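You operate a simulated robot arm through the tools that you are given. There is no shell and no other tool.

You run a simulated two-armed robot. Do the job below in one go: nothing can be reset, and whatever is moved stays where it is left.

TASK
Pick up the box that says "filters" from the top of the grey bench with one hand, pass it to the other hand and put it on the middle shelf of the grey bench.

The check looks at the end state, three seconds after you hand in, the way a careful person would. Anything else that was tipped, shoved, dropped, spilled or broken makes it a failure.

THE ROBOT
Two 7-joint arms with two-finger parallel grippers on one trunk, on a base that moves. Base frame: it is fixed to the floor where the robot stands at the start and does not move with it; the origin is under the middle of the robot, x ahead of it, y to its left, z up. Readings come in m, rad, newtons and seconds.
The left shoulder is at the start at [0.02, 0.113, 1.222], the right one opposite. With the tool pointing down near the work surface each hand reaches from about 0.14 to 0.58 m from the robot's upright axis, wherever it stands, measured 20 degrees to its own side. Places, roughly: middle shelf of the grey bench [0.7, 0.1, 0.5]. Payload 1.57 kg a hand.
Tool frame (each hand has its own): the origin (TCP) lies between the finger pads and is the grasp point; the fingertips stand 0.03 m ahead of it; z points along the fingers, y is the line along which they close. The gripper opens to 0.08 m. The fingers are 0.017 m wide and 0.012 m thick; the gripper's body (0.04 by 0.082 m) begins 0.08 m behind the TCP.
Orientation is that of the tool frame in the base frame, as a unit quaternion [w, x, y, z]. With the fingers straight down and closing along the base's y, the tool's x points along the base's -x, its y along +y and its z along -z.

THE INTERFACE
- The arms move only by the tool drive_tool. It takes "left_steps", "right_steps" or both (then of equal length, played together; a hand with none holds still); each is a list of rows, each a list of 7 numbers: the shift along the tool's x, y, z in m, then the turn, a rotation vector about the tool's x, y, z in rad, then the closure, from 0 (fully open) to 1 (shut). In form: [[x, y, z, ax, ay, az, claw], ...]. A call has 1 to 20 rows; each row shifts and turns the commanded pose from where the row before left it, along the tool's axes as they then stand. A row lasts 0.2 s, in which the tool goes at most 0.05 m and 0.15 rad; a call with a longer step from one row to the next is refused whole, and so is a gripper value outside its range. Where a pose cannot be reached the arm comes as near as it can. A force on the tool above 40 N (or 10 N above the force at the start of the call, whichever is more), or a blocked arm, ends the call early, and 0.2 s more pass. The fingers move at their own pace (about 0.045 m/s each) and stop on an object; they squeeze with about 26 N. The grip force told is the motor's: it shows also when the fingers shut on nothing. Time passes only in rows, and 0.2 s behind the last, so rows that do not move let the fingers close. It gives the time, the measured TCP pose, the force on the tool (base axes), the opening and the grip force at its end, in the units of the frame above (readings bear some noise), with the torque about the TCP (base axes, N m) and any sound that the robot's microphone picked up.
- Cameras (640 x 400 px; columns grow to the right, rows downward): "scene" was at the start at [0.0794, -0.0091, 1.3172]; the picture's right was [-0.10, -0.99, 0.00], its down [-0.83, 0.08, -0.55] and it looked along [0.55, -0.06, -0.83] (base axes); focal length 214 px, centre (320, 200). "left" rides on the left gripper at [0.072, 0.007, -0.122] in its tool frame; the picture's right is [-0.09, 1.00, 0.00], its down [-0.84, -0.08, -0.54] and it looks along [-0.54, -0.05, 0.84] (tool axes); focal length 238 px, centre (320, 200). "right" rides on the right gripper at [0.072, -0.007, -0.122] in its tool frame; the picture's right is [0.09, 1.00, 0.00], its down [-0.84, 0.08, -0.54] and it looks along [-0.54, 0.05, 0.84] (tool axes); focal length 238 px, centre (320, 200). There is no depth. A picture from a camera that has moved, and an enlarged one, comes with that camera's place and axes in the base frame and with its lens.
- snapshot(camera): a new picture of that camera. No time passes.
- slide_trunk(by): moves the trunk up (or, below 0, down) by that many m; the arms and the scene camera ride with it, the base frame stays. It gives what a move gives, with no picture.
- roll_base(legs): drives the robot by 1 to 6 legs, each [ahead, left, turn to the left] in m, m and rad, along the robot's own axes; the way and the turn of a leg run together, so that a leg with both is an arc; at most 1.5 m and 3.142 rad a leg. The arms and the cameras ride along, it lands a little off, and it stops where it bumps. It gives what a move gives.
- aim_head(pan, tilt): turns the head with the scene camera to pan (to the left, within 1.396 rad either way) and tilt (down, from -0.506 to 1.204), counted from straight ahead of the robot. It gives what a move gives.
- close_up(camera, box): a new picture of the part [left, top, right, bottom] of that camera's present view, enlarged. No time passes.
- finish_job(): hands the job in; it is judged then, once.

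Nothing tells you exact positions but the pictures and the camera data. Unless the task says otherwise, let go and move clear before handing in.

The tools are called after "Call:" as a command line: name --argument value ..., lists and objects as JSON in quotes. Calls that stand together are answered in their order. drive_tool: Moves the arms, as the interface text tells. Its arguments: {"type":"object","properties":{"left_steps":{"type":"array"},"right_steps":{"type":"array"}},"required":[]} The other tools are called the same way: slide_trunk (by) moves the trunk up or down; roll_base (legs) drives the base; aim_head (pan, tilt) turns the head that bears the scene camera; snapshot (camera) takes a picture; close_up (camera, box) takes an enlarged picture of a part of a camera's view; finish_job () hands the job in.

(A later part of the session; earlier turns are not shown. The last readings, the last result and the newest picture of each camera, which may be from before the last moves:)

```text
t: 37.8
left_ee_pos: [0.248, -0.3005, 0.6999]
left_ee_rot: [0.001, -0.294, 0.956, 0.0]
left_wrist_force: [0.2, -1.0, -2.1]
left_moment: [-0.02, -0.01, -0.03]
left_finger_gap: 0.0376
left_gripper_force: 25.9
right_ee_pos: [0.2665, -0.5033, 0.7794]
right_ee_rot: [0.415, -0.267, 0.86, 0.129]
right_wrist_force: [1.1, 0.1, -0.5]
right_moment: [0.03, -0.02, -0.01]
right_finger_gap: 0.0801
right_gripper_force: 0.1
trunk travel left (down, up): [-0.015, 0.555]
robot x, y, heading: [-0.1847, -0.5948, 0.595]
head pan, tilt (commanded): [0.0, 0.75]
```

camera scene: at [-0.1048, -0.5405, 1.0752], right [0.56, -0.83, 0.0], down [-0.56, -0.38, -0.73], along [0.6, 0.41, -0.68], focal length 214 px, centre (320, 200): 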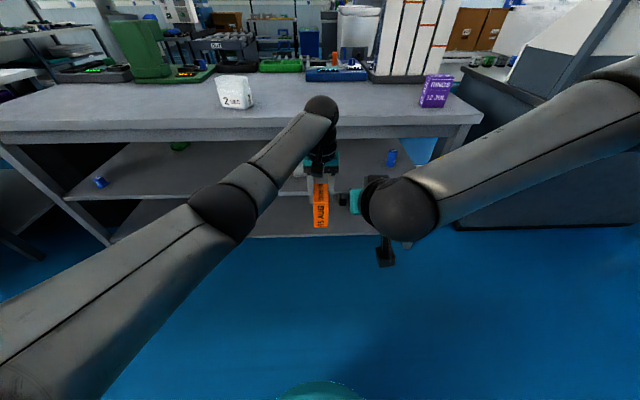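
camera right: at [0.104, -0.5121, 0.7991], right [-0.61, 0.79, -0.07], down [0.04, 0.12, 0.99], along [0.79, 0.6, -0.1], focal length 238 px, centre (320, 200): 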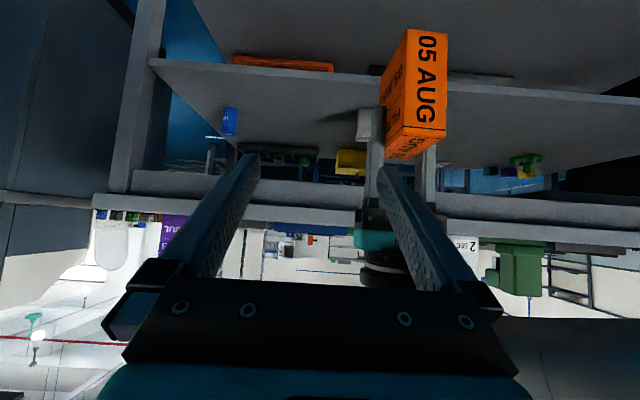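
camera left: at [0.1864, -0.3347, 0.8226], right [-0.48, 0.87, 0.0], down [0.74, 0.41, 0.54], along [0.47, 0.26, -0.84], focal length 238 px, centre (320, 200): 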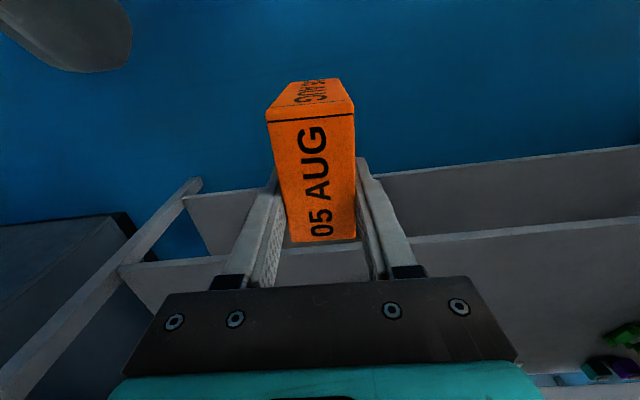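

Each call starts from the measured pose, which is good to know. I'll lower the right hand to about z 0.58 and then go sideways, to test whether a lower handover spot is reachable.

Call:
drive_tool --right_steps '[[0.0282, 0, 0.0181, 0, 0, 0, 0], [0.0282, 0, 0.0181, 0, 0, 0, 0], [0.0282, 0, 0.0181, 0, 0, 0, 0], [0.0282, 0, 0.0181, 0, 0, 0, 0], [0.0282, 0, 0.0181, 0, 0, 0, 0], [0.0282, 0, 0.0181, 0, 0, 0, 0], [0, 0, 0, 0, 0, 0, 0]]'

Call:
drive_tool --right_steps '[[0, 0.0245, 0, 0, 0, 0, 0], [0, 0.0245, 0, 0, 0, 0, 0], [0, 0.0245, 0, 0, 0, 0, 0], [0, 0.0245, 0, 0, 0, 0, 0], [0, 0, 0, 0, 0, 0, 0]]'

Call:
snapshot --camera "scene"

Call:
snapshot --camera "right"

```text
t: 39.4
left_ee_pos: [0.2487, -0.302, 0.6995]
left_ee_rot: [0.0, -0.294, 0.956, 0.0]
left_wrist_force: [-0.4, 0.8, -1.9]
left_moment: [0.01, -0.01, 0.02]
left_finger_gap: 0.0379
left_gripper_force: 25.8
right_ee_pos: [0.2734, -0.535, 0.6648]
right_ee_rot: [0.414, -0.266, 0.861, 0.128]
right_wrist_force: [-0.9, 1.0, 0.1]
right_moment: [-0.04, -0.02, 0.01]
right_finger_gap: 0.0802
right_gripper_force: 0.1
right hand out of reach, approached as far as the arm can: row 3, 4, 5, 6
trunk travel left (down, up): [-0.015, 0.555]
robot x, y, heading: [-0.1822, -0.5912, 0.598]
head pan, tilt (commanded): [0.0, 0.75]
```

```text
t: 40.6
left_ee_pos: [0.2475, -0.3012, 0.6999]
left_ee_rot: [0.0, -0.295, 0.956, 0.0]
left_wrist_force: [-0.5, -0.6, -1.6]
left_moment: [-0.02, -0.04, 0.02]
left_finger_gap: 0.0376
left_gripper_force: 26.4
right_ee_pos: [0.2396, -0.4789, 0.7106]
right_ee_rot: [0.415, -0.266, 0.861, 0.129]
right_wrist_force: [0.2, 0.7, -1.0]
right_moment: [0.01, 0.02, -0.03]
right_finger_gap: 0.0802
right_gripper_force: 0.0
right hand out of reach, approached as far as the arm can: row 1, 2, 3, 4
trunk travel left (down, up): [-0.015, 0.555]
robot x, y, heading: [-0.1853, -0.5923, 0.597]
head pan, tilt (commanded): [0.0, 0.75]
```

```text
taken
camera scene: at [-0.1048, -0.5405, 1.0752], right [0.56, -0.83, 0.0], down [-0.56, -0.38, -0.73], along [0.6, 0.41, -0.68], focal length 214 px, centre (320, 200)
```

scene: 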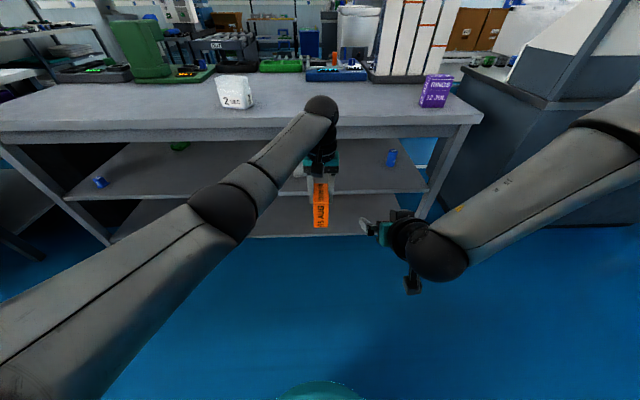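

```text
taken
camera right: at [0.1271, -0.5646, 0.7305], right [-0.61, 0.79, -0.07], down [0.04, 0.12, 0.99], along [0.79, 0.6, -0.1], focal length 238 px, centre (320, 200)
```

right: 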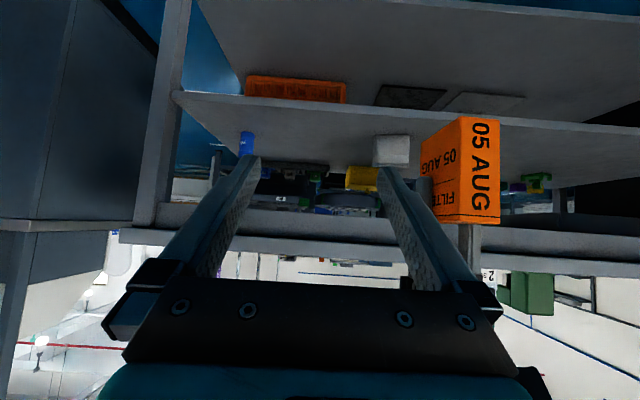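

With the arm this folded, the right wrist can't point straight ahead. I'll change the handover so both grippers are yawed about 0.5 rad to the left, which lets the right wrist bend less. Left hand and box turn first, and the right hand turns in place.

Call:
drive_tool --left_steps '[[0, 0, 0, 0, 0, -0.125, 1], [0, 0, 0, 0, 0, -0.125, 1], [0, 0, 0, 0, 0, -0.125, 1], [0, 0, 0, 0, 0, -0.125, 1], [0, 0, 0, 0, 0, 0, 1]]' --right_steps '[[0, 0, 0, -0.0979, 0, -0.0777, 0], [0, 0, 0, -0.0979, 0, -0.0777, 0], [0, 0, 0, -0.0979, 0, -0.0777, 0], [0, 0, 0, -0.0979, 0, -0.0777, 0], [0, 0, 0, 0, 0, 0, 0]]'

Call:
snapshot --camera "scene"

Call:
snapshot --camera "right"

```text
t: 41.8
left_ee_pos: [0.2492, -0.3019, 0.6995]
left_ee_rot: [0.0, -0.522, 0.853, 0.0]
left_wrist_force: [0.8, -0.4, -0.7]
left_moment: [0.03, -0.05, 0.02]
left_finger_gap: 0.0376
left_gripper_force: 25.8
right_ee_pos: [0.2391, -0.4811, 0.709]
right_ee_rot: [0.371, -0.47, 0.768, 0.227]
right_wrist_force: [0.1, -0.5, -0.8]
right_moment: [0.01, -0.01, -0.05]
right_finger_gap: 0.0802
right_gripper_force: 0.1
trunk travel left (down, up): [-0.015, 0.555]
robot x, y, heading: [-0.1777, -0.5954, 0.603]
head pan, tilt (commanded): [0.0, 0.75]
```

```text
taken
camera scene: at [-0.1048, -0.5406, 1.0752], right [0.56, -0.83, 0.0], down [-0.56, -0.38, -0.73], along [0.6, 0.41, -0.68], focal length 214 px, centre (320, 200)
```

scene: 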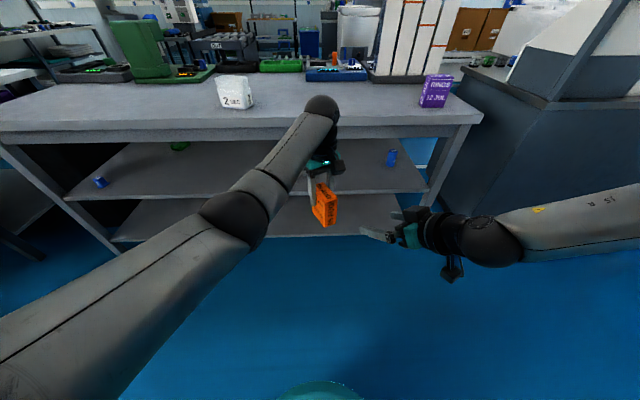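

```text
taken
camera right: at [0.1808, -0.6092, 0.7301], right [-0.91, 0.4, -0.07], down [-0.03, 0.12, 0.99], along [0.41, 0.91, -0.1], focal length 238 px, centre (320, 200)
```

right: 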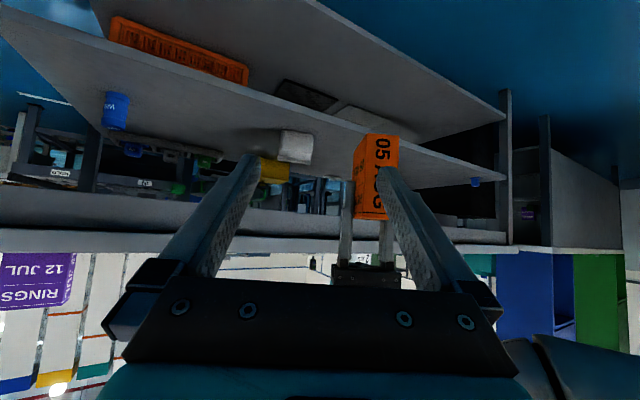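

Both turns worked and the grippers are now parallel in yaw. Now I'll bring the right hand directly behind the box, still short of it.

Call:
drive_tool --right_steps '[[-0.0099, 0.0182, 0.0119, 0, 0, 0, 0], [-0.0099, 0.0182, 0.0119, 0, 0, 0, 0], [-0.0099, 0.0182, 0.0119, 0, 0, 0, 0], [-0.0099, 0.0182, 0.0119, 0, 0, 0, 0], [0, 0, 0, 0, 0, 0, 0]]'

Call:
snapshot --camera "right"

Call:
snapshot --camera "scene"

Call:
snapshot --camera "left"

```text
t: 43.0
left_ee_pos: [0.2497, -0.3008, 0.6994]
left_ee_rot: [0.0, -0.521, 0.853, 0.0]
left_wrist_force: [-0.2, -0.5, -1.3]
left_moment: [0.03, -0.01, 0.03]
left_finger_gap: 0.0376
left_gripper_force: 25.7
right_ee_pos: [0.2021, -0.3991, 0.7177]
right_ee_rot: [0.37, -0.471, 0.768, 0.228]
right_wrist_force: [0.6, -0.3, 0.5]
right_moment: [0.02, -0.05, 0.03]
right_finger_gap: 0.0798
right_gripper_force: 0.0
right hand out of reach, approached as far as the arm can: row 4
trunk travel left (down, up): [-0.015, 0.555]
robot x, y, heading: [-0.1814, -0.5926, 0.596]
head pan, tilt (commanded): [0.0, 0.75]
```

```text
taken
camera right: at [0.1453, -0.5278, 0.7382], right [-0.91, 0.4, -0.07], down [-0.02, 0.12, 0.99], along [0.41, 0.91, -0.1], focal length 238 px, centre (320, 200)
```

right: 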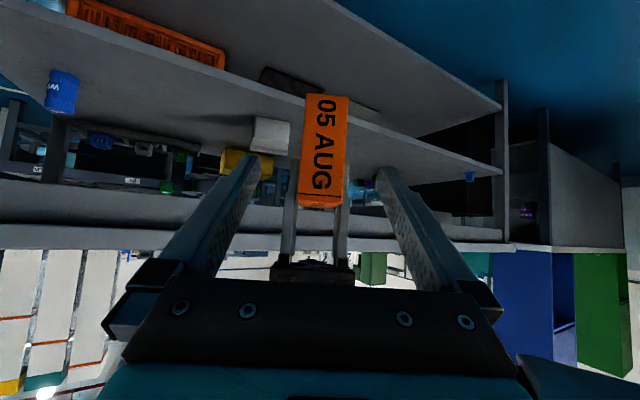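

```text
taken
camera scene: at [-0.1048, -0.5405, 1.0752], right [0.56, -0.83, 0.0], down [-0.56, -0.38, -0.73], along [0.6, 0.41, -0.68], focal length 214 px, centre (320, 200)
```

scene: 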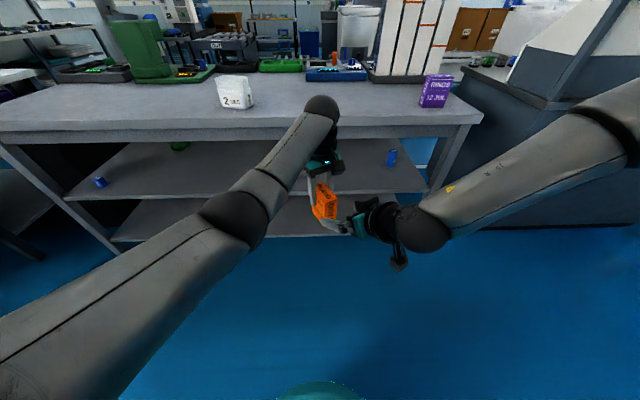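

```text
taken
camera left: at [0.2117, -0.361, 0.8232], right [-0.84, 0.54, 0.0], down [0.45, 0.71, 0.54], along [0.29, 0.46, -0.84], focal length 238 px, centre (320, 200)
```

left: 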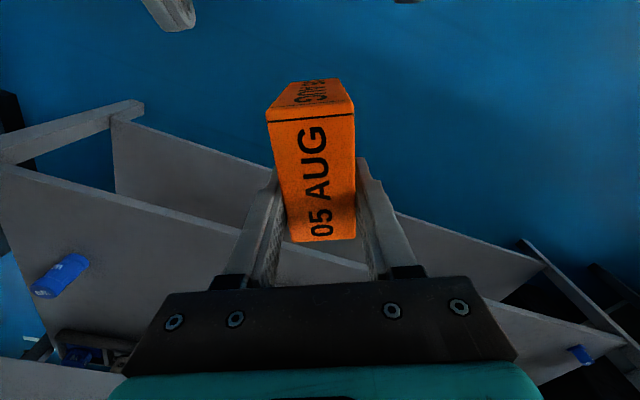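

I'm nearly in line behind the box, at the edge of the arm's comfortable range. Going forward should ease that, so I'll advance in small steps and check each one.

Call:
drive_tool --right_steps '[[0.0004, 0.0014, 0.015, 0, 0, 0, 0], [0.0004, 0.0014, 0.015, 0, 0, 0, 0], [0, 0, 0, 0, 0, 0, 0]]'

Call:
snapshot --camera "right"

```text
t: 43.8
left_ee_pos: [0.2494, -0.301, 0.6995]
left_ee_rot: [0.0, -0.522, 0.853, 0.0]
left_wrist_force: [-0.8, 0.3, -1.7]
left_moment: [0.02, -0.01, -0.02]
left_finger_gap: 0.0379
left_gripper_force: 26.5
right_ee_pos: [0.2177, -0.3934, 0.7161]
right_ee_rot: [0.371, -0.47, 0.768, 0.228]
right_wrist_force: [0.4, 1.0, 0.3]
right_moment: [-0.01, 0.04, 0.0]
right_finger_gap: 0.0799
right_gripper_force: 0.0
right hand out of reach, approached as far as the arm can: row 1, 2
trunk travel left (down, up): [-0.015, 0.555]
robot x, y, heading: [-0.1793, -0.5916, 0.6]
head pan, tilt (commanded): [0.0, 0.75]
```

```text
taken
camera right: at [0.1595, -0.5219, 0.7376], right [-0.91, 0.4, -0.07], down [-0.02, 0.12, 0.99], along [0.41, 0.91, -0.1], focal length 238 px, centre (320, 200)
```

right: 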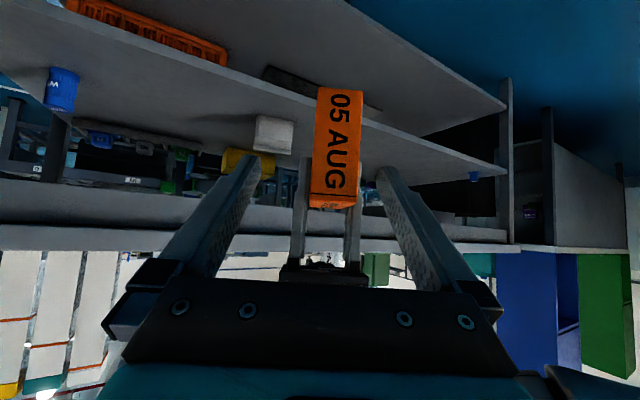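

Left-and-down motion is still blocked, and my guess is the elbow has ended up in an awkward posture. I'll back the right hand away to the right, return it to pointing straight down, and set up the tilt again from a more stretched position.

Call:
drive_tool --right_steps '[[0, -0.04, 0, 0, 0, 0, 0], [0, -0.04, 0, 0, 0, 0, 0], [0, -0.04, 0, 0, 0, 0, 0], [0, -0.04, 0, 0, 0, 0, 0], [0, 0, 0, 0.0979, 0, 0.0777, 0], [0, 0, 0, 0.0979, 0, 0.0777, 0], [0, 0, 0, 0.0979, 0, 0.0777, 0], [0, 0, 0, 0.0979, 0, 0.0777, 0], [0, 0, 0, 0, 0.15, 0, 0], [0, 0, 0, 0, 0.15, 0, 0], [0, 0, 0, 0, 0.15, 0, 0], [0, 0, 0, 0, 0.15, 0, 0], [0, 0, 0, 0, 0.15, 0, 0], [0, 0, 0, 0, 0.15, 0, 0], [0, 0, 0, 0, 0, 0, 0]]'

Call:
snapshot --camera "scene"

```text
t: 47.0
left_ee_pos: [0.2493, -0.3009, 0.6997]
left_ee_rot: [0.001, -0.522, 0.853, 0.001]
left_wrist_force: [0.0, 0.3, -0.7]
left_moment: [0.01, 0.0, 0.02]
left_finger_gap: 0.0377
left_gripper_force: 25.8
right_ee_pos: [0.3455, -0.496, 0.7323]
right_ee_rot: [0.001, -0.296, 0.955, 0.001]
right_wrist_force: [-0.2, -0.7, 0.4]
right_moment: [-0.03, 0.01, 0.01]
right_finger_gap: 0.0803
right_gripper_force: 0.0
right hand out of reach, approached as far as the arm can: row 13, 14
trunk travel left (down, up): [-0.015, 0.555]
robot x, y, heading: [-0.1793, -0.5931, 0.599]
head pan, tilt (commanded): [0.0, 0.75]
```

```text
taken
camera scene: at [-0.1048, -0.5405, 1.0752], right [0.56, -0.83, 0.0], down [-0.56, -0.38, -0.73], along [0.6, 0.41, -0.68], focal length 214 px, centre (320, 200)
```

scene: 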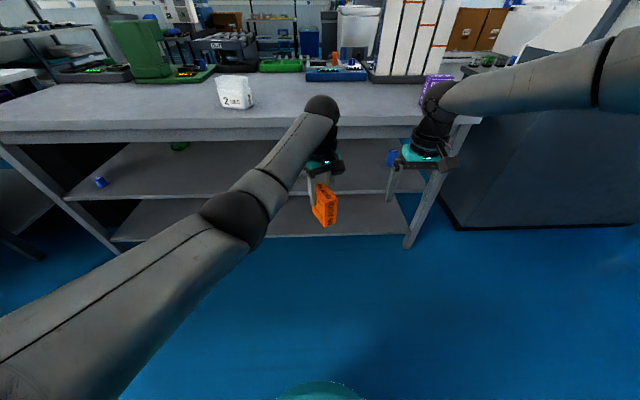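

The blocked direction looks like a shoulder or elbow limit for this posture, with the right elbow up and out. Before planning further I'll test whether the right hand can reach a shelf-placing pose further out to its right. The space there is empty.

Call:
drive_tool --right_steps '[[0, -0.04, 0, 0, 0, 0, 0], [0, -0.04, 0, 0, 0, 0, 0], [0, -0.04, 0, 0, 0, 0, 0], [0, -0.04, 0, 0, 0, 0, 0], [0, 0, 0, 0, 0, 0, 0]]'

Call:
drive_tool --right_steps '[[0, 0, 0.03, 0, -0.1, 0, 0], [0, 0, 0.03, 0, -0.1, 0, 0], [0.005, 0, 0.03, 0, -0.1, 0, 0], [0.01, 0, 0.03, 0, -0.1, 0, 0], [0.01, 0, 0.025, 0, -0.1, 0, 0], [0.015, 0, 0.025, 0, -0.1, 0, 0], [0.015, 0, 0.02, 0, -0.1, 0, 0], [0.015, 0, 0.02, 0, -0.1, 0, 0], [0.015, 0, 0.02, 0, -0.1, 0, 0], [0, 0, 0, 0, 0, 0, 0]]'

Call:
snapshot --camera "scene"

```text
t: 48.2
left_ee_pos: [0.2497, -0.3008, 0.7003]
left_ee_rot: [0.0, -0.522, 0.853, 0.0]
left_wrist_force: [0.1, 0.3, -1.6]
left_moment: [0.03, -0.06, -0.01]
left_finger_gap: 0.0377
left_gripper_force: 25.4
right_ee_pos: [0.4357, -0.6289, 0.7306]
right_ee_rot: [0.0, -0.295, 0.956, 0.0]
right_wrist_force: [-0.8, 0.2, 0.4]
right_moment: [0.0, 0.04, 0.04]
right_finger_gap: 0.0801
right_gripper_force: 0.2
trunk travel left (down, up): [-0.015, 0.555]
robot x, y, heading: [-0.1819, -0.5869, 0.597]
head pan, tilt (commanded): [0.0, 0.75]
```

```text
t: 50.4
left_ee_pos: [0.2491, -0.3023, 0.6989]
left_ee_rot: [0.0, -0.522, 0.853, 0.001]
left_wrist_force: [0.8, -0.1, -1.8]
left_moment: [0.0, -0.04, -0.04]
left_finger_gap: 0.0378
left_gripper_force: 26.0
right_ee_pos: [0.3987, -0.6467, 0.6205]
right_ee_rot: [0.38, -0.272, 0.876, 0.119]
right_wrist_force: [0.9, -0.4, -0.6]
right_moment: [-0.04, 0.01, 0.01]
right_finger_gap: 0.0803
right_gripper_force: 0.0
right hand out of reach, approached as far as the arm can: row 4, 5, 6, 7, 8, 9
trunk travel left (down, up): [-0.015, 0.555]
robot x, y, heading: [-0.1789, -0.5938, 0.597]
head pan, tilt (commanded): [0.0, 0.75]
```

```text
taken
camera scene: at [-0.1048, -0.5406, 1.0752], right [0.56, -0.83, 0.0], down [-0.56, -0.38, -0.73], along [0.6, 0.41, -0.68], focal length 214 px, centre (320, 200)
```

scene: 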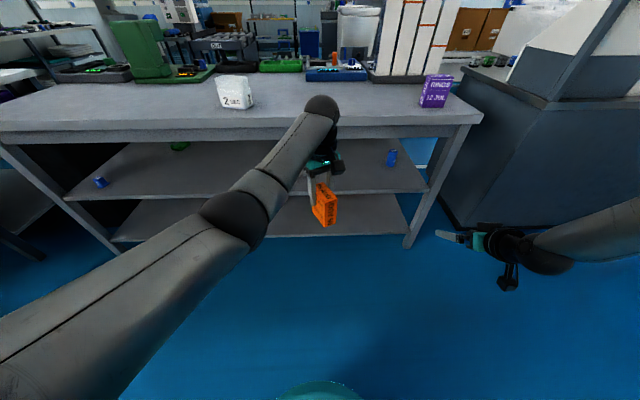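

Low positions are blocked because the right elbow is stuck high. I'll try to swing it down. The plan is to stretch the hand forward level with the shoulder, roll the hand about its own axis so the elbow shares the roll, and later undo the roll with the wrist only. First comes the stretch, clear of the bench and the left hand.

Call:
drive_tool --right_steps '[[-0.0335, 0.01, -0.0052, 0, 0, 0, 0], [-0.0335, 0.01, -0.0052, 0, 0, 0, 0], [-0.0335, 0.01, -0.0052, 0, 0, 0, 0], [-0.0335, 0.01, -0.0052, 0, 0, 0, 0], [-0.0335, 0.01, -0.0052, 0, 0, 0, 0], [-0.0335, 0.01, -0.0052, 0, 0, 0, 0], [-0.0335, 0.01, -0.0052, 0, 0, 0, 0], [-0.0335, 0.01, -0.0052, 0, 0, 0, 0], [-0.0335, 0.01, -0.0052, 0, 0, 0, 0], [-0.0335, 0.01, -0.0052, 0, 0, 0, 0], [0, 0, 0, 0, -0.13, 0, 0], [0, 0, 0, 0, -0.13, 0, 0], [0, 0, 0, 0, -0.13, 0, 0], [0, 0, 0, 0, -0.13, 0, 0], [0, 0, 0, 0, -0.13, 0, 0], [0, 0, 0, 0, 0, 0, 0]]'

Call:
aim_head --pan -0.3 --tilt 0.45

Call:
snapshot --camera "scene"

```text
t: 53.8
left_ee_pos: [0.2497, -0.3023, 0.7]
left_ee_rot: [0.0, -0.522, 0.853, 0.0]
left_wrist_force: [0.8, 0.5, -1.7]
left_moment: [0.04, -0.03, 0.0]
left_finger_gap: 0.0376
left_gripper_force: 25.5
right_ee_pos: [0.5261, -0.5306, 0.8905]
right_ee_rot: [0.652, -0.215, 0.699, 0.201]
right_wrist_force: [-0.1, 0.4, -0.3]
right_moment: [0.0, 0.01, 0.0]
right_finger_gap: 0.08
right_gripper_force: 0.1
right hand out of reach, approached as far as the arm can: row 5, 6, 7, 8, 9
trunk travel left (down, up): [-0.015, 0.555]
robot x, y, heading: [-0.1814, -0.5946, 0.601]
head pan, tilt (commanded): [0.0, 0.75]
```

```text
t: 54.6
left_ee_pos: [0.2497, -0.3019, 0.6994]
left_ee_rot: [0.0, -0.522, 0.853, 0.0]
left_wrist_force: [-0.7, 0.3, -1.3]
left_moment: [0.02, 0.01, 0.0]
left_finger_gap: 0.0377
left_gripper_force: 25.3
right_ee_pos: [0.5262, -0.5306, 0.8916]
right_ee_rot: [0.652, -0.215, 0.699, 0.2]
right_wrist_force: [-1.0, 1.2, 0.6]
right_moment: [0.01, 0.01, 0.01]
right_finger_gap: 0.08
right_gripper_force: 0.0
trunk travel left (down, up): [-0.015, 0.555]
robot x, y, heading: [-0.1797, -0.5895, 0.597]
head pan, tilt (commanded): [-0.3, 0.45]
```

```text
taken
camera scene: at [-0.0854, -0.5602, 1.1016], right [0.29, -0.96, 0.0], down [-0.42, -0.13, -0.9], along [0.86, 0.26, -0.44], focal length 214 px, centre (320, 200)
```

scene: 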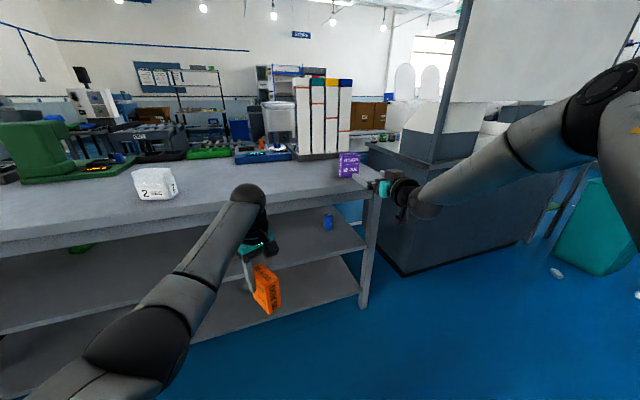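

The right arm is stretched forward in clear air. I'll shift it slightly left to line up with the shoulder and roll the hand about its axis, watching how the elbow moves.

Call:
drive_tool --right_steps '[[0, 0.03, 0, 0, 0, 0, 0], [0, 0.03, 0, 0, 0, 0, 0], [0, 0.03, 0, 0, 0, 0, 0], [0, 0, 0, 0, 0, 0.15, 0], [0, 0, 0, 0, 0, 0.15, 0], [0, 0, 0, 0, 0, 0.15, 0], [0, 0, 0, 0, 0, 0.15, 0], [0, 0, 0, 0, 0, 0.15, 0], [0, 0, 0, 0, 0, 0.15, 0], [0, 0, 0, 0, 0, 0.15, 0], [0, 0, 0, 0, 0, 0.15, 0], [0, 0, 0, 0, 0, 0.15, 0], [0, 0, 0, 0, 0, 0.15, 0], [0, 0, 0, 0, 0, 0, 0]]'

Call:
snapshot --camera "scene"

```text
t: 57.6
left_ee_pos: [0.2499, -0.3023, 0.7004]
left_ee_rot: [0.0, -0.523, 0.853, 0.0]
left_wrist_force: [-0.2, 1.1, -0.7]
left_moment: [0.01, 0.0, -0.01]
left_finger_gap: 0.0376
left_gripper_force: 26.2
right_ee_pos: [0.4758, -0.4569, 0.8896]
right_ee_rot: [0.337, 0.317, 0.659, 0.593]
right_wrist_force: [0.3, 0.1, 0.4]
right_moment: [-0.01, -0.02, -0.04]
right_finger_gap: 0.0798
right_gripper_force: 0.2
trunk travel left (down, up): [-0.015, 0.555]
robot x, y, heading: [-0.1805, -0.5908, 0.598]
head pan, tilt (commanded): [-0.3, 0.45]
```

```text
taken
camera scene: at [-0.0854, -0.5602, 1.1017], right [0.29, -0.96, 0.0], down [-0.42, -0.13, -0.9], along [0.86, 0.26, -0.44], focal length 214 px, centre (320, 200)
```

scene: 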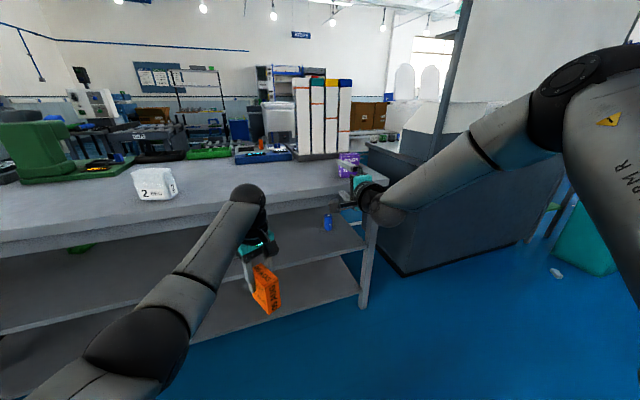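

The roll barely moved the right elbow, which stays up and out. The left arm has its elbow low, which suits the shelf better. I'll test whether the left hand can take a low, forward-tilted pose while still holding the box. If it can, I'll swap the roles.

Call:
drive_tool --left_steps '[[0, 0, 0, 0, 0, 0.125, 1], [0, 0, 0, 0, 0, 0.125, 1], [0, 0, 0, 0, 0, 0.125, 1], [0, 0, 0, 0, 0, 0.125, 1], [0.0067, 0.03, 0.0067, 0, 0, 0, 1], [0.0067, 0.03, 0.0067, 0, 0, 0, 1], [0.0067, 0.03, 0.0067, 0, 0, 0, 1], [0.0067, 0.03, 0.0067, 0, 0, 0, 1], [0.0067, 0.03, 0.0067, 0, 0, 0, 1], [0.0067, 0.03, 0.0067, 0, 0, 0, 1], [0, 0, 0, 0, -0.15, 0, 1], [0, 0, 0, 0, -0.15, 0, 1], [0, 0, 0, 0, -0.15, 0, 1], [0, 0, 0, 0, -0.15, 0, 1], [0, 0, 0, 0, -0.15, 0, 1], [0, 0, 0, 0, -0.15, 0, 1], [0, 0, 0, 0, 0, 0, 1]]'

Call:
drive_tool --left_steps '[[0.0235, 0, 0.0187, 0, 0, 0, 1], [0.0235, 0, 0.0187, 0, 0, 0, 1], [0.0235, 0, 0.0187, 0, 0, 0, 1], [0.0235, 0, 0.0187, 0, 0, 0, 1], [0.0235, 0, 0.0187, 0, 0, 0, 1], [0, 0, 0, 0, 0, 0, 1]]'

Call:
aim_head --pan 0.2 --tilt 0.75

Call:
snapshot --camera "scene"

```text
t: 61.2
left_ee_pos: [0.1141, -0.1745, 0.66]
left_ee_rot: [0.415, -0.266, 0.861, 0.128]
left_wrist_force: [0.0, -0.2, -0.8]
left_moment: [-0.03, 0.04, 0.0]
left_finger_gap: 0.0376
left_gripper_force: 25.5
right_ee_pos: [0.4759, -0.4563, 0.8904]
right_ee_rot: [0.339, 0.316, 0.659, 0.593]
right_wrist_force: [0.2, 0.2, -0.4]
right_moment: [-0.04, -0.01, -0.02]
right_finger_gap: 0.0802
right_gripper_force: 0.1
trunk travel left (down, up): [-0.015, 0.555]
robot x, y, heading: [-0.1806, -0.5922, 0.599]
head pan, tilt (commanded): [-0.3, 0.45]
```

```text
t: 62.6
left_ee_pos: [0.1118, -0.1736, 0.5091]
left_ee_rot: [0.415, -0.265, 0.861, 0.128]
left_wrist_force: [-0.3, 0.1, -2.6]
left_moment: [0.0, 0.03, 0.04]
left_finger_gap: 0.0378
left_gripper_force: 25.9
right_ee_pos: [0.4752, -0.4559, 0.8897]
right_ee_rot: [0.337, 0.317, 0.659, 0.593]
right_wrist_force: [0.0, -0.3, 0.5]
right_moment: [0.03, 0.02, 0.01]
right_finger_gap: 0.0798
right_gripper_force: 0.1
trunk travel left (down, up): [-0.015, 0.555]
robot x, y, heading: [-0.1812, -0.5931, 0.603]
head pan, tilt (commanded): [-0.3, 0.45]
```

```text
t: 63.5
left_ee_pos: [0.112, -0.1745, 0.5094]
left_ee_rot: [0.415, -0.266, 0.86, 0.128]
left_wrist_force: [1.1, 1.4, -1.3]
left_moment: [0.0, 0.0, 0.01]
left_finger_gap: 0.0377
left_gripper_force: 26.2
right_ee_pos: [0.475, -0.4569, 0.8909]
right_ee_rot: [0.339, 0.317, 0.659, 0.592]
right_wrist_force: [0.1, 0.0, 0.3]
right_moment: [0.0, -0.03, 0.02]
right_finger_gap: 0.0801
right_gripper_force: 0.1
trunk travel left (down, up): [-0.015, 0.555]
robot x, y, heading: [-0.1796, -0.5916, 0.6]
head pan, tilt (commanded): [0.201, 0.75]
```

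```text
taken
camera scene: at [-0.1154, -0.5278, 1.0753], right [0.72, -0.7, 0.0], down [-0.48, -0.49, -0.73], along [0.51, 0.52, -0.68], focal length 214 px, centre (320, 200)
```

scene: 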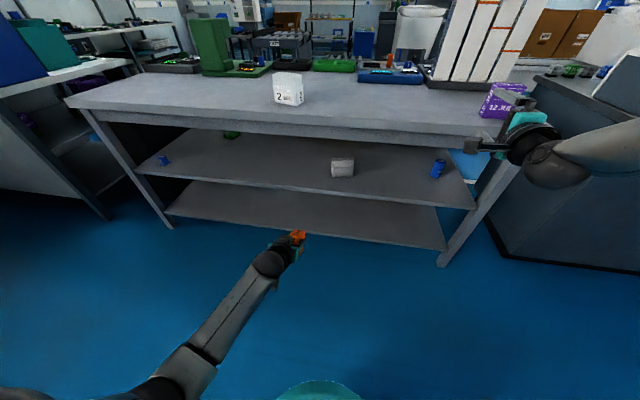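

The left arm reaches the low, tilted pose easily, so I'll swap roles. The left hand will set the box back on the bench top, the right hand will pick it up from there and pass it to the left, and the left will put it on the shelf. First I'll return both hands to pointing down and raise the box.

Call:
drive_tool --left_steps '[[-0.0313, 0, -0.0249, 0, 0, 0, 1], [-0.0313, 0, -0.0249, 0, 0, 0, 1], [-0.0313, 0, -0.0249, 0, 0, 0, 1], [-0.0313, 0, -0.0249, 0, 0, 0, 1], [-0.0313, 0, -0.0249, 0, 0, 0, 1], [0, 0, 0, 0, 0.15, 0, 1], [0, 0, 0, 0, 0.15, 0, 1], [0, 0, 0, 0, 0.15, 0, 1], [0, 0, 0, 0, 0.15, 0, 1], [0, 0, 0, 0, 0.15, 0, 1], [0, 0, 0, 0, 0.15, 0, 1], [0, 0, -0.04, 0, 0, 0, 1], [0, 0, -0.04, 0, 0, 0, 1], [0, 0, -0.04, 0, 0, 0, 1], [0, 0, -0.04, 0, 0, 0, 1], [0, 0, -0.04, 0, 0, 0, 1], [0, 0, 0, 0, 0, 0, 1]]' --right_steps '[[0, 0, 0, 0, 0, -0.15, 0], [0, 0, 0, 0, 0, -0.15, 0], [0, 0, 0, 0, 0, -0.15, 0], [0, 0, 0, 0, 0, -0.15, 0], [0, 0, 0, 0, 0, -0.15, 0], [0, 0, 0, 0, 0, -0.15, 0], [0, 0, 0, 0, 0, -0.15, 0], [0, 0, 0, 0, 0, -0.15, 0], [0, 0, 0, 0, 0, -0.15, 0], [0, 0, 0, 0, 0, -0.15, 0], [0, 0, 0, 0, 0, 0, 0], [0, 0, 0, 0, 0, 0, 0], [0, 0, 0, 0, 0, 0, 0], [0, 0, 0, 0, 0, 0, 0], [0, 0, 0, 0, 0, 0, 0], [0, 0, 0, 0, 0, 0, 0], [0, 0, 0, 0, 0, 0, 0]]'

Call:
drive_tool --right_steps '[[-0.0036, 0, -0.0203, 0, 0.15, 0, 0], [-0.0005, 0, -0.0206, 0, 0.15, 0, 0], [0.0025, 0, -0.0204, 0, 0.15, 0, 0], [0.0057, 0, -0.0198, 0, 0.15, 0, 0], [0.0085, 0, -0.0188, 0, 0.15, 0, 0], [0.0112, 0, -0.0173, 0, 0.15, 0, 0], [0.0137, 0, -0.0154, 0, 0.15, 0, 0], [0.0158, 0, -0.0132, 0, 0.15, 0, 0], [0.0176, 0, -0.0107, 0, 0.15, 0, 0], [0.0191, 0, -0.0079, 0, 0.15, 0, 0], [0, 0, 0, 0, 0, 0, 0]]'

Call:
aim_head --pan 0.0 --tilt 0.6

Call:
snapshot --camera "scene"

```text
t: 67.2
left_ee_pos: [0.1135, -0.1756, 0.9085]
left_ee_rot: [-0.001, -0.296, 0.955, 0.0]
left_wrist_force: [-0.1, -0.5, -1.8]
left_moment: [0.01, -0.03, 0.04]
left_finger_gap: 0.0376
left_gripper_force: 25.8
right_ee_pos: [0.4762, -0.4574, 0.8901]
right_ee_rot: [0.651, -0.217, 0.698, 0.203]
right_wrist_force: [0.5, 0.7, 0.3]
right_moment: [-0.04, 0.04, 0.01]
right_finger_gap: 0.0801
right_gripper_force: 0.0
trunk travel left (down, up): [-0.015, 0.555]
robot x, y, heading: [-0.1818, -0.5916, 0.597]
head pan, tilt (commanded): [0.201, 0.75]
```

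```text
t: 69.5
left_ee_pos: [0.1141, -0.1756, 0.9074]
left_ee_rot: [-0.001, -0.295, 0.955, 0.0]
left_wrist_force: [-0.2, 0.0, -1.6]
left_moment: [0.03, 0.0, -0.02]
left_finger_gap: 0.0377
left_gripper_force: 26.2
right_ee_pos: [0.3621, -0.6658, 0.9071]
right_ee_rot: [-0.001, -0.295, 0.955, 0.0]
right_wrist_force: [0.9, 0.3, 0.9]
right_moment: [0.01, 0.0, -0.02]
right_finger_gap: 0.0798
right_gripper_force: 0.0
right hand out of reach, approached as far as the arm can: row 1, 2, 3, 4, 5
trunk travel left (down, up): [-0.015, 0.555]
robot x, y, heading: [-0.1818, -0.5906, 0.598]
head pan, tilt (commanded): [0.201, 0.75]
```

```text
t: 70.3
left_ee_pos: [0.113, -0.1749, 0.9068]
left_ee_rot: [0.0, -0.295, 0.956, 0.0]
left_wrist_force: [0.5, 0.3, -1.4]
left_moment: [0.02, -0.02, 0.02]
left_finger_gap: 0.0377
left_gripper_force: 26.1
right_ee_pos: [0.362, -0.6661, 0.9085]
right_ee_rot: [0.001, -0.295, 0.955, 0.0]
right_wrist_force: [1.0, 0.0, 0.1]
right_moment: [-0.01, 0.03, -0.01]
right_finger_gap: 0.08
right_gripper_force: 0.0
trunk travel left (down, up): [-0.015, 0.555]
robot x, y, heading: [-0.1792, -0.5896, 0.596]
head pan, tilt (commanded): [0.0, 0.6]
```

```text
taken
camera scene: at [-0.1003, -0.5374, 1.0881], right [0.56, -0.83, 0.0], down [-0.47, -0.32, -0.82], along [0.68, 0.46, -0.57], focal length 214 px, centre (320, 200)
```

scene: 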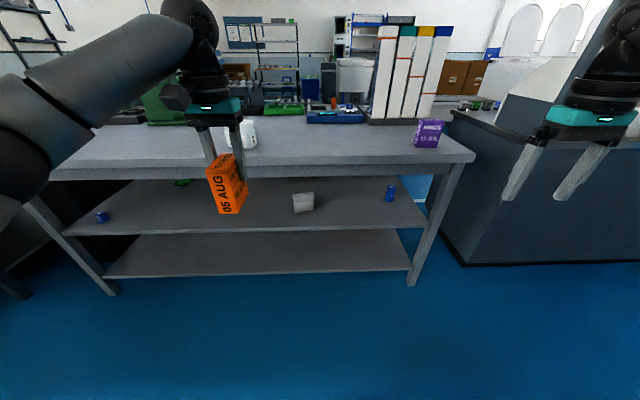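

Both hands point down again and the box is still gripped. I'll bring the right hand inward and up so it clears the purple box, raise the trunk a little, and drive forward to the bench.

Call:
drive_tool --right_steps '[[0, 0.03, -0.012, 0, 0, 0, 0], [0, 0.03, -0.012, 0, 0, 0, 0], [0, 0.03, -0.012, 0, 0, 0, 0], [0, 0.02, -0.004, 0, 0, 0, 0], [0, 0, 0, 0, 0, 0, 0]]'

Call:
slide_trunk --by 0.09

Call:
roll_base --legs '[[0.42, 0, 0.02]]'

Call:
aim_head --pan 0.0 --tilt 0.9

Call:
snapshot --camera "scene"

Call:
snapshot --camera "right"

```text
t: 71.5
left_ee_pos: [0.1141, -0.176, 0.9071]
left_ee_rot: [0.0, -0.295, 0.956, 0.001]
left_wrist_force: [0.4, -0.5, -1.2]
left_moment: [0.01, -0.05, -0.04]
left_finger_gap: 0.0376
left_gripper_force: 25.8
right_ee_pos: [0.2996, -0.5769, 0.946]
right_ee_rot: [0.0, -0.295, 0.955, 0.0]
right_wrist_force: [-0.3, 0.7, 0.4]
right_moment: [-0.01, -0.02, 0.0]
right_finger_gap: 0.0799
right_gripper_force: 0.0
trunk travel left (down, up): [-0.015, 0.555]
robot x, y, heading: [-0.1788, -0.5876, 0.596]
head pan, tilt (commanded): [0.0, 0.6]
```

```text
t: 72.7
left_ee_pos: [0.1143, -0.1767, 0.9973]
left_ee_rot: [0.0, -0.295, 0.955, 0.0]
left_wrist_force: [0.1, 0.3, -1.5]
left_moment: [-0.02, -0.02, -0.02]
left_finger_gap: 0.0381
left_gripper_force: 25.8
right_ee_pos: [0.2996, -0.5773, 1.0348]
right_ee_rot: [0.001, -0.295, 0.956, 0.0]
right_wrist_force: [0.7, -0.7, -0.4]
right_moment: [0.02, 0.03, -0.03]
right_finger_gap: 0.0802
right_gripper_force: 0.1
trunk travel left (down, up): [-0.105, 0.465]
robot x, y, heading: [-0.18, -0.5914, 0.597]
head pan, tilt (commanded): [0.0, 0.6]
```

```text
t: 75.3
left_ee_pos: [0.4553, 0.0747, 0.9967]
left_ee_rot: [0.0, -0.304, 0.953, 0.001]
left_wrist_force: [-0.2, -1.1, -1.4]
left_moment: [0.02, -0.02, -0.04]
left_finger_gap: 0.0379
left_gripper_force: 25.8
right_ee_pos: [0.6495, -0.323, 1.0346]
right_ee_rot: [-0.001, -0.305, 0.952, 0.0]
right_wrist_force: [0.0, 0.1, -1.2]
right_moment: [0.0, 0.01, 0.02]
right_finger_gap: 0.0799
right_gripper_force: 0.1
trunk travel left (down, up): [-0.105, 0.465]
robot x, y, heading: [0.172, -0.3503, 0.615]
head pan, tilt (commanded): [0.0, 0.6]
```

```text
t: 76.2
left_ee_pos: [0.4556, 0.0739, 0.9975]
left_ee_rot: [0.0, -0.304, 0.953, 0.001]
left_wrist_force: [0.4, -0.1, -2.0]
left_moment: [0.0, -0.03, -0.01]
left_finger_gap: 0.0375
left_gripper_force: 26.5
right_ee_pos: [0.6505, -0.3219, 1.0351]
right_ee_rot: [0.001, -0.305, 0.952, 0.0]
right_wrist_force: [0.4, -0.3, 0.0]
right_moment: [0.01, -0.05, 0.02]
right_finger_gap: 0.08
right_gripper_force: 0.1
trunk travel left (down, up): [-0.105, 0.465]
robot x, y, heading: [0.1708, -0.344, 0.619]
head pan, tilt (commanded): [0.0, 0.901]
```

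```text
taken
camera scene: at [0.2387, -0.2989, 1.1534], right [0.58, -0.81, 0.0], down [-0.64, -0.45, -0.62], along [0.51, 0.36, -0.78], focal length 214 px, centre (320, 200)
```

scene: 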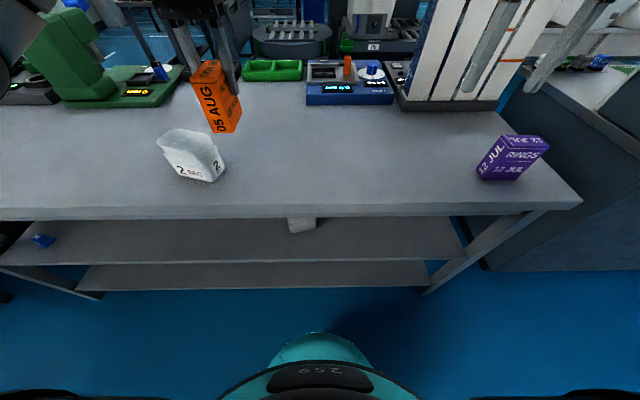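

```text
taken
camera right: at [0.5948, -0.37, 1.1583], right [-0.65, 0.76, 0.0], down [0.64, 0.55, 0.54], along [0.41, 0.35, -0.84], focal length 238 px, centre (320, 200)
```

right: 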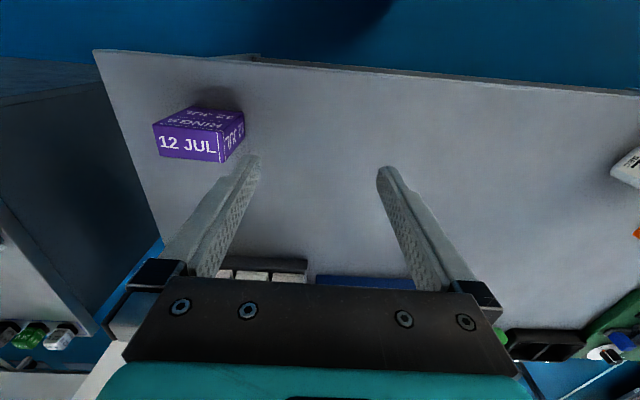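

I'm at the bench with its edge about 0.345 m ahead. I'll pull the right hand back and out, clear of everything, and move the box across at height to a free patch near the front edge.

Call:
drive_tool --right_steps '[[0.035, 0, -0.015, 0, 0, 0, 0], [0.035, 0, -0.015, 0, 0, 0, 0], [0.035, 0, -0.015, 0, 0, 0, 0], [0, -0.028, 0, 0, 0, 0, 0], [0, -0.028, 0, 0, 0, 0, 0], [0, -0.028, 0, 0, 0, 0, 0], [0, 0, 0, 0, 0, 0, 0]]'

Call:
drive_tool --left_steps '[[0.0023, -0.0309, 0, 0, 0, 0, 1], [0.0023, -0.0309, 0, 0, 0, 0, 1], [0.0023, -0.0309, 0, 0, 0, 0, 1], [0.0023, -0.0309, 0, 0, 0, 0, 1], [0.0023, -0.0309, 0, 0, 0, 0, 1], [0.0023, -0.0309, 0, 0, 0, 0, 1], [0.0023, -0.0309, 0, 0, 0, 0, 1], [0.0023, -0.0309, 0, 0, 0, 0, 1], [0.0023, -0.0309, 0, 0, 0, 0, 1], [0.0023, -0.0309, 0, 0, 0, 0, 1], [0, 0, 0, 0, 0, 0, 1]]'

Call:
snapshot --camera "scene"

Call:
snapshot --camera "left"

```text
t: 77.8
left_ee_pos: [0.4552, 0.0738, 0.9966]
left_ee_rot: [0.0, -0.304, 0.953, 0.0]
left_wrist_force: [0.2, 0.3, -2.2]
left_moment: [0.0, 0.02, 0.02]
left_finger_gap: 0.0373
left_gripper_force: 26.6
right_ee_pos: [0.6137, -0.4544, 1.0822]
right_ee_rot: [0.0, -0.305, 0.952, 0.0]
right_wrist_force: [0.3, 0.0, -0.7]
right_moment: [0.01, 0.0, -0.02]
right_finger_gap: 0.0799
right_gripper_force: 0.1
trunk travel left (down, up): [-0.105, 0.465]
robot x, y, heading: [0.168, -0.3449, 0.619]
head pan, tilt (commanded): [0.0, 0.901]
```

```text
t: 80.2
left_ee_pos: [0.6182, -0.1933, 0.9972]
left_ee_rot: [0.0, -0.305, 0.952, 0.001]
left_wrist_force: [0.2, -0.5, -2.2]
left_moment: [0.05, -0.01, -0.01]
left_finger_gap: 0.0377
left_gripper_force: 26.0
right_ee_pos: [0.6127, -0.454, 1.0816]
right_ee_rot: [0.001, -0.305, 0.952, 0.0]
right_wrist_force: [-0.7, 0.1, -0.3]
right_moment: [0.01, 0.01, 0.02]
right_finger_gap: 0.0797
right_gripper_force: 0.3
trunk travel left (down, up): [-0.105, 0.465]
robot x, y, heading: [0.1686, -0.3453, 0.618]
head pan, tilt (commanded): [0.0, 0.901]
```

```text
taken
camera scene: at [0.2387, -0.299, 1.1533], right [0.58, -0.81, 0.0], down [-0.64, -0.45, -0.62], along [0.51, 0.36, -0.78], focal length 214 px, centre (320, 200)
```

scene: 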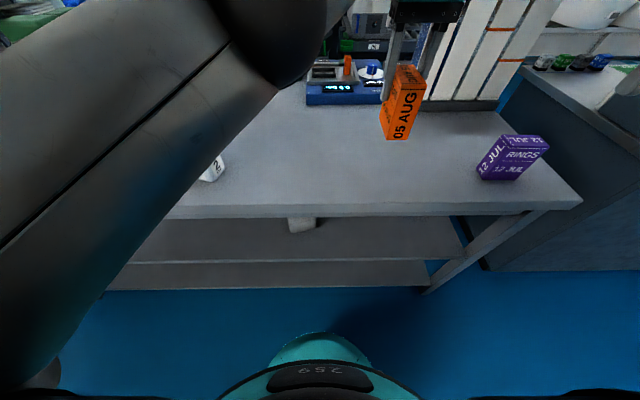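

```text
taken
camera left: at [0.5563, -0.2287, 1.1209], right [-0.5, 0.86, 0.0], down [0.73, 0.42, 0.54], along [0.47, 0.27, -0.84], focal length 238 px, centre (320, 200)
```

left: 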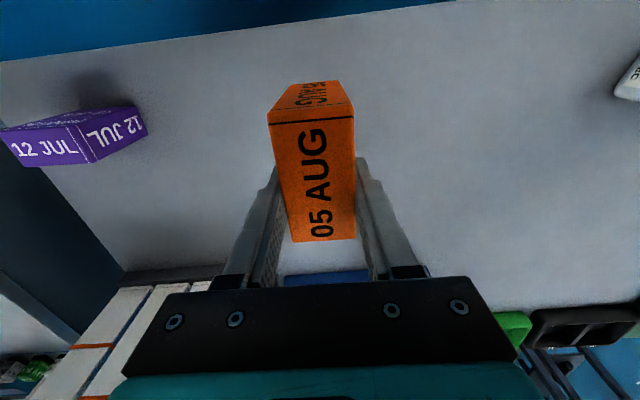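

The box is over a free patch about 10 cm in from the edge and 20 cm from the purple box. I'll lower it almost to the surface.

Call:
drive_tool --left_steps '[[0, 0, 0.029, 0, 0, 0, 1], [0, 0, 0.029, 0, 0, 0, 1], [0, 0, 0.029, 0, 0, 0, 1], [0, 0, 0.025, 0, 0, 0, 1], [0, 0, 0.003, 0, 0, 0, 1], [0, 0, 0, 0, 0, 0, 1]]'

Call:
snapshot --camera "left"

Call:
snapshot --camera "scene"

```text
t: 81.5
left_ee_pos: [0.6164, -0.1905, 0.8813]
left_ee_rot: [0.001, -0.303, 0.953, -0.001]
left_wrist_force: [0.1, -0.6, -1.6]
left_moment: [0.02, -0.04, 0.0]
left_finger_gap: 0.0375
left_gripper_force: 26.3
right_ee_pos: [0.6132, -0.454, 1.0816]
right_ee_rot: [0.001, -0.304, 0.953, 0.001]
right_wrist_force: [0.1, 0.1, -0.4]
right_moment: [-0.01, 0.0, -0.02]
right_finger_gap: 0.0801
right_gripper_force: 0.1
trunk travel left (down, up): [-0.105, 0.465]
robot x, y, heading: [0.1703, -0.3502, 0.62]
head pan, tilt (commanded): [0.0, 0.901]
```

```text
taken
camera left: at [0.5548, -0.2259, 1.0039], right [-0.5, 0.86, 0.0], down [0.73, 0.42, 0.54], along [0.47, 0.27, -0.84], focal length 238 px, centre (320, 200)
```

left: 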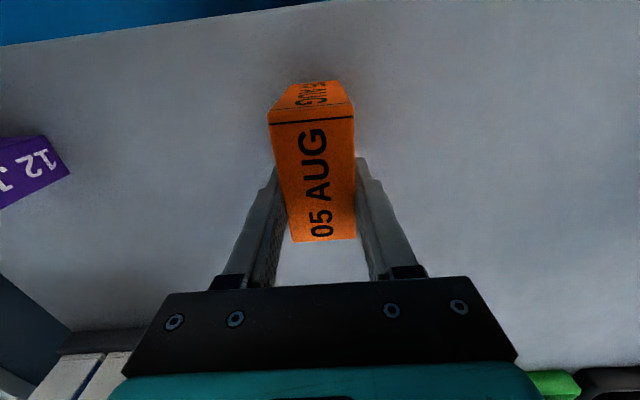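

```text
taken
camera scene: at [0.2387, -0.299, 1.1533], right [0.58, -0.81, 0.0], down [-0.64, -0.45, -0.62], along [0.51, 0.36, -0.78], focal length 214 px, centre (320, 200)
```

scene: 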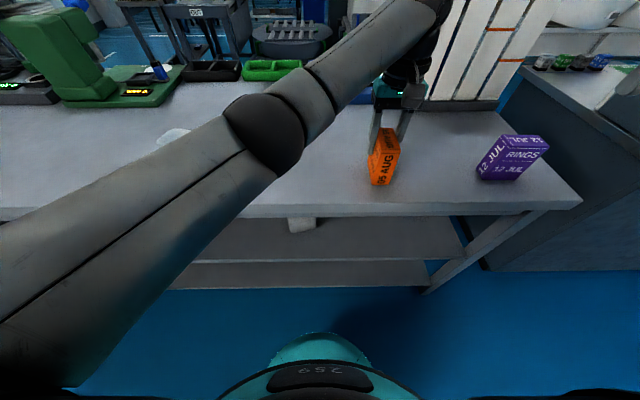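

The box is about 5 mm above the surface. I'll ease it down in 2 mm steps and watch the force.

Call:
drive_tool --left_steps '[[0, 0, 0.002, 0, 0, 0, 1], [0, 0, 0.0015, 0, 0, 0, 1], [0, 0, 0, 0, 0, 0, 1]]'

Call:
drive_tool --left_steps '[[0, 0, 0.0015, 0, 0, 0, 1], [0, 0, 0, 0, 0, 0, 1]]'

```text
t: 82.3
left_ee_pos: [0.6156, -0.1906, 0.879]
left_ee_rot: [0.0, -0.305, 0.952, 0.0]
left_wrist_force: [0.6, -0.4, -1.1]
left_moment: [-0.01, -0.02, -0.01]
left_finger_gap: 0.0376
left_gripper_force: 26.1
right_ee_pos: [0.6143, -0.4533, 1.0808]
right_ee_rot: [0.001, -0.305, 0.952, 0.0]
right_wrist_force: [-0.4, -1.2, 0.8]
right_moment: [0.0, -0.01, -0.01]
right_finger_gap: 0.0798
right_gripper_force: 0.1
trunk travel left (down, up): [-0.105, 0.465]
robot x, y, heading: [0.1706, -0.344, 0.619]
head pan, tilt (commanded): [0.0, 0.901]
```

```text
t: 83.0
left_ee_pos: [0.6153, -0.1913, 0.8779]
left_ee_rot: [-0.001, -0.304, 0.953, 0.001]
left_wrist_force: [0.0, 0.7, 3.0]
left_moment: [-0.08, 0.13, -0.05]
left_finger_gap: 0.0376
left_gripper_force: 25.8
right_ee_pos: [0.6131, -0.4549, 1.082]
right_ee_rot: [0.001, -0.305, 0.953, 0.0]
right_wrist_force: [-0.5, -0.5, -0.1]
right_moment: [0.02, 0.0, 0.0]
right_finger_gap: 0.08
right_gripper_force: 0.0
trunk travel left (down, up): [-0.105, 0.465]
robot x, y, heading: [0.1681, -0.3466, 0.617]
head pan, tilt (commanded): [0.0, 0.901]
```

Contact: the force on the tool changed from about −1.1 N to +3 N. I'll open the fingers and rise straight up.

Call:
drive_tool --left_steps '[[0, 0, 0, 0, 0, 0, 0.4], [0, 0, 0, 0, 0, 0, 0.2], [0, 0, 0, 0, 0, 0, 0], [0, 0, 0, 0, 0, 0, 0], [0, 0, 0, 0, 0, 0, 0], [0, 0, -0.02, 0, 0, 0, 0], [0, 0, -0.03, 0, 0, 0, 0], [0, 0, -0.03, 0, 0, 0, 0], [0, 0, -0.03, 0, 0, 0, 0], [0, 0, 0, 0, 0, 0, 0]]'

Call:
snapshot --camera "left"

Call:
snapshot --camera "scene"

```text
t: 85.2
left_ee_pos: [0.6147, -0.1909, 0.9892]
left_ee_rot: [-0.001, -0.305, 0.952, 0.001]
left_wrist_force: [-0.6, 0.0, -0.6]
left_moment: [-0.03, 0.03, 0.03]
left_finger_gap: 0.0799
left_gripper_force: 0.0
right_ee_pos: [0.6127, -0.4541, 1.0819]
right_ee_rot: [0.001, -0.306, 0.952, 0.0]
right_wrist_force: [-0.8, -0.2, 0.0]
right_moment: [0.02, -0.04, 0.0]
right_finger_gap: 0.0799
right_gripper_force: 0.2
trunk travel left (down, up): [-0.105, 0.465]
robot x, y, heading: [0.1731, -0.3407, 0.62]
head pan, tilt (commanded): [0.0, 0.901]
```

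```text
taken
camera left: at [0.5538, -0.2256, 1.1114], right [-0.5, 0.86, 0.0], down [0.73, 0.42, 0.54], along [0.47, 0.27, -0.84], focal length 238 px, centre (320, 200)
```

left: 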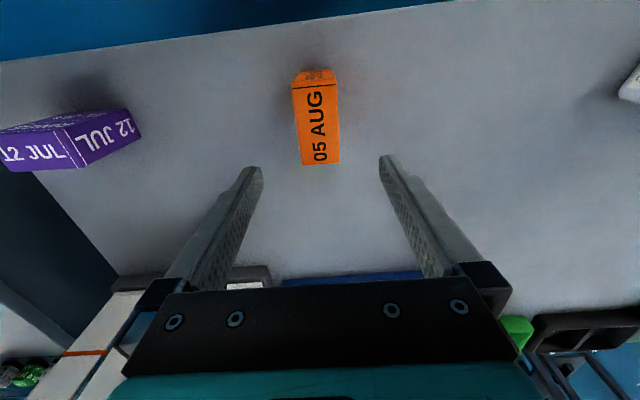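

```text
taken
camera scene: at [0.2386, -0.299, 1.1533], right [0.58, -0.81, 0.0], down [-0.64, -0.45, -0.62], along [0.51, 0.36, -0.78], focal length 214 px, centre (320, 200)
```

scene: 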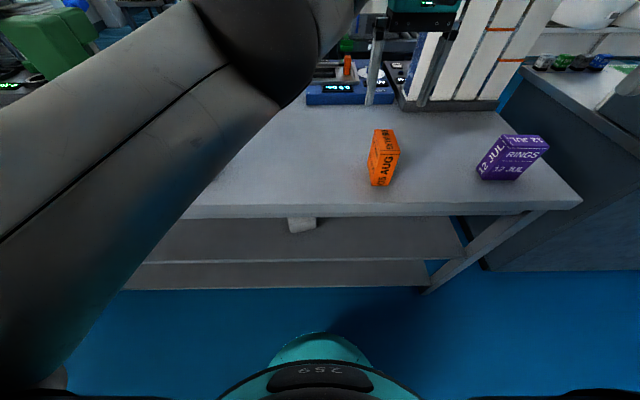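

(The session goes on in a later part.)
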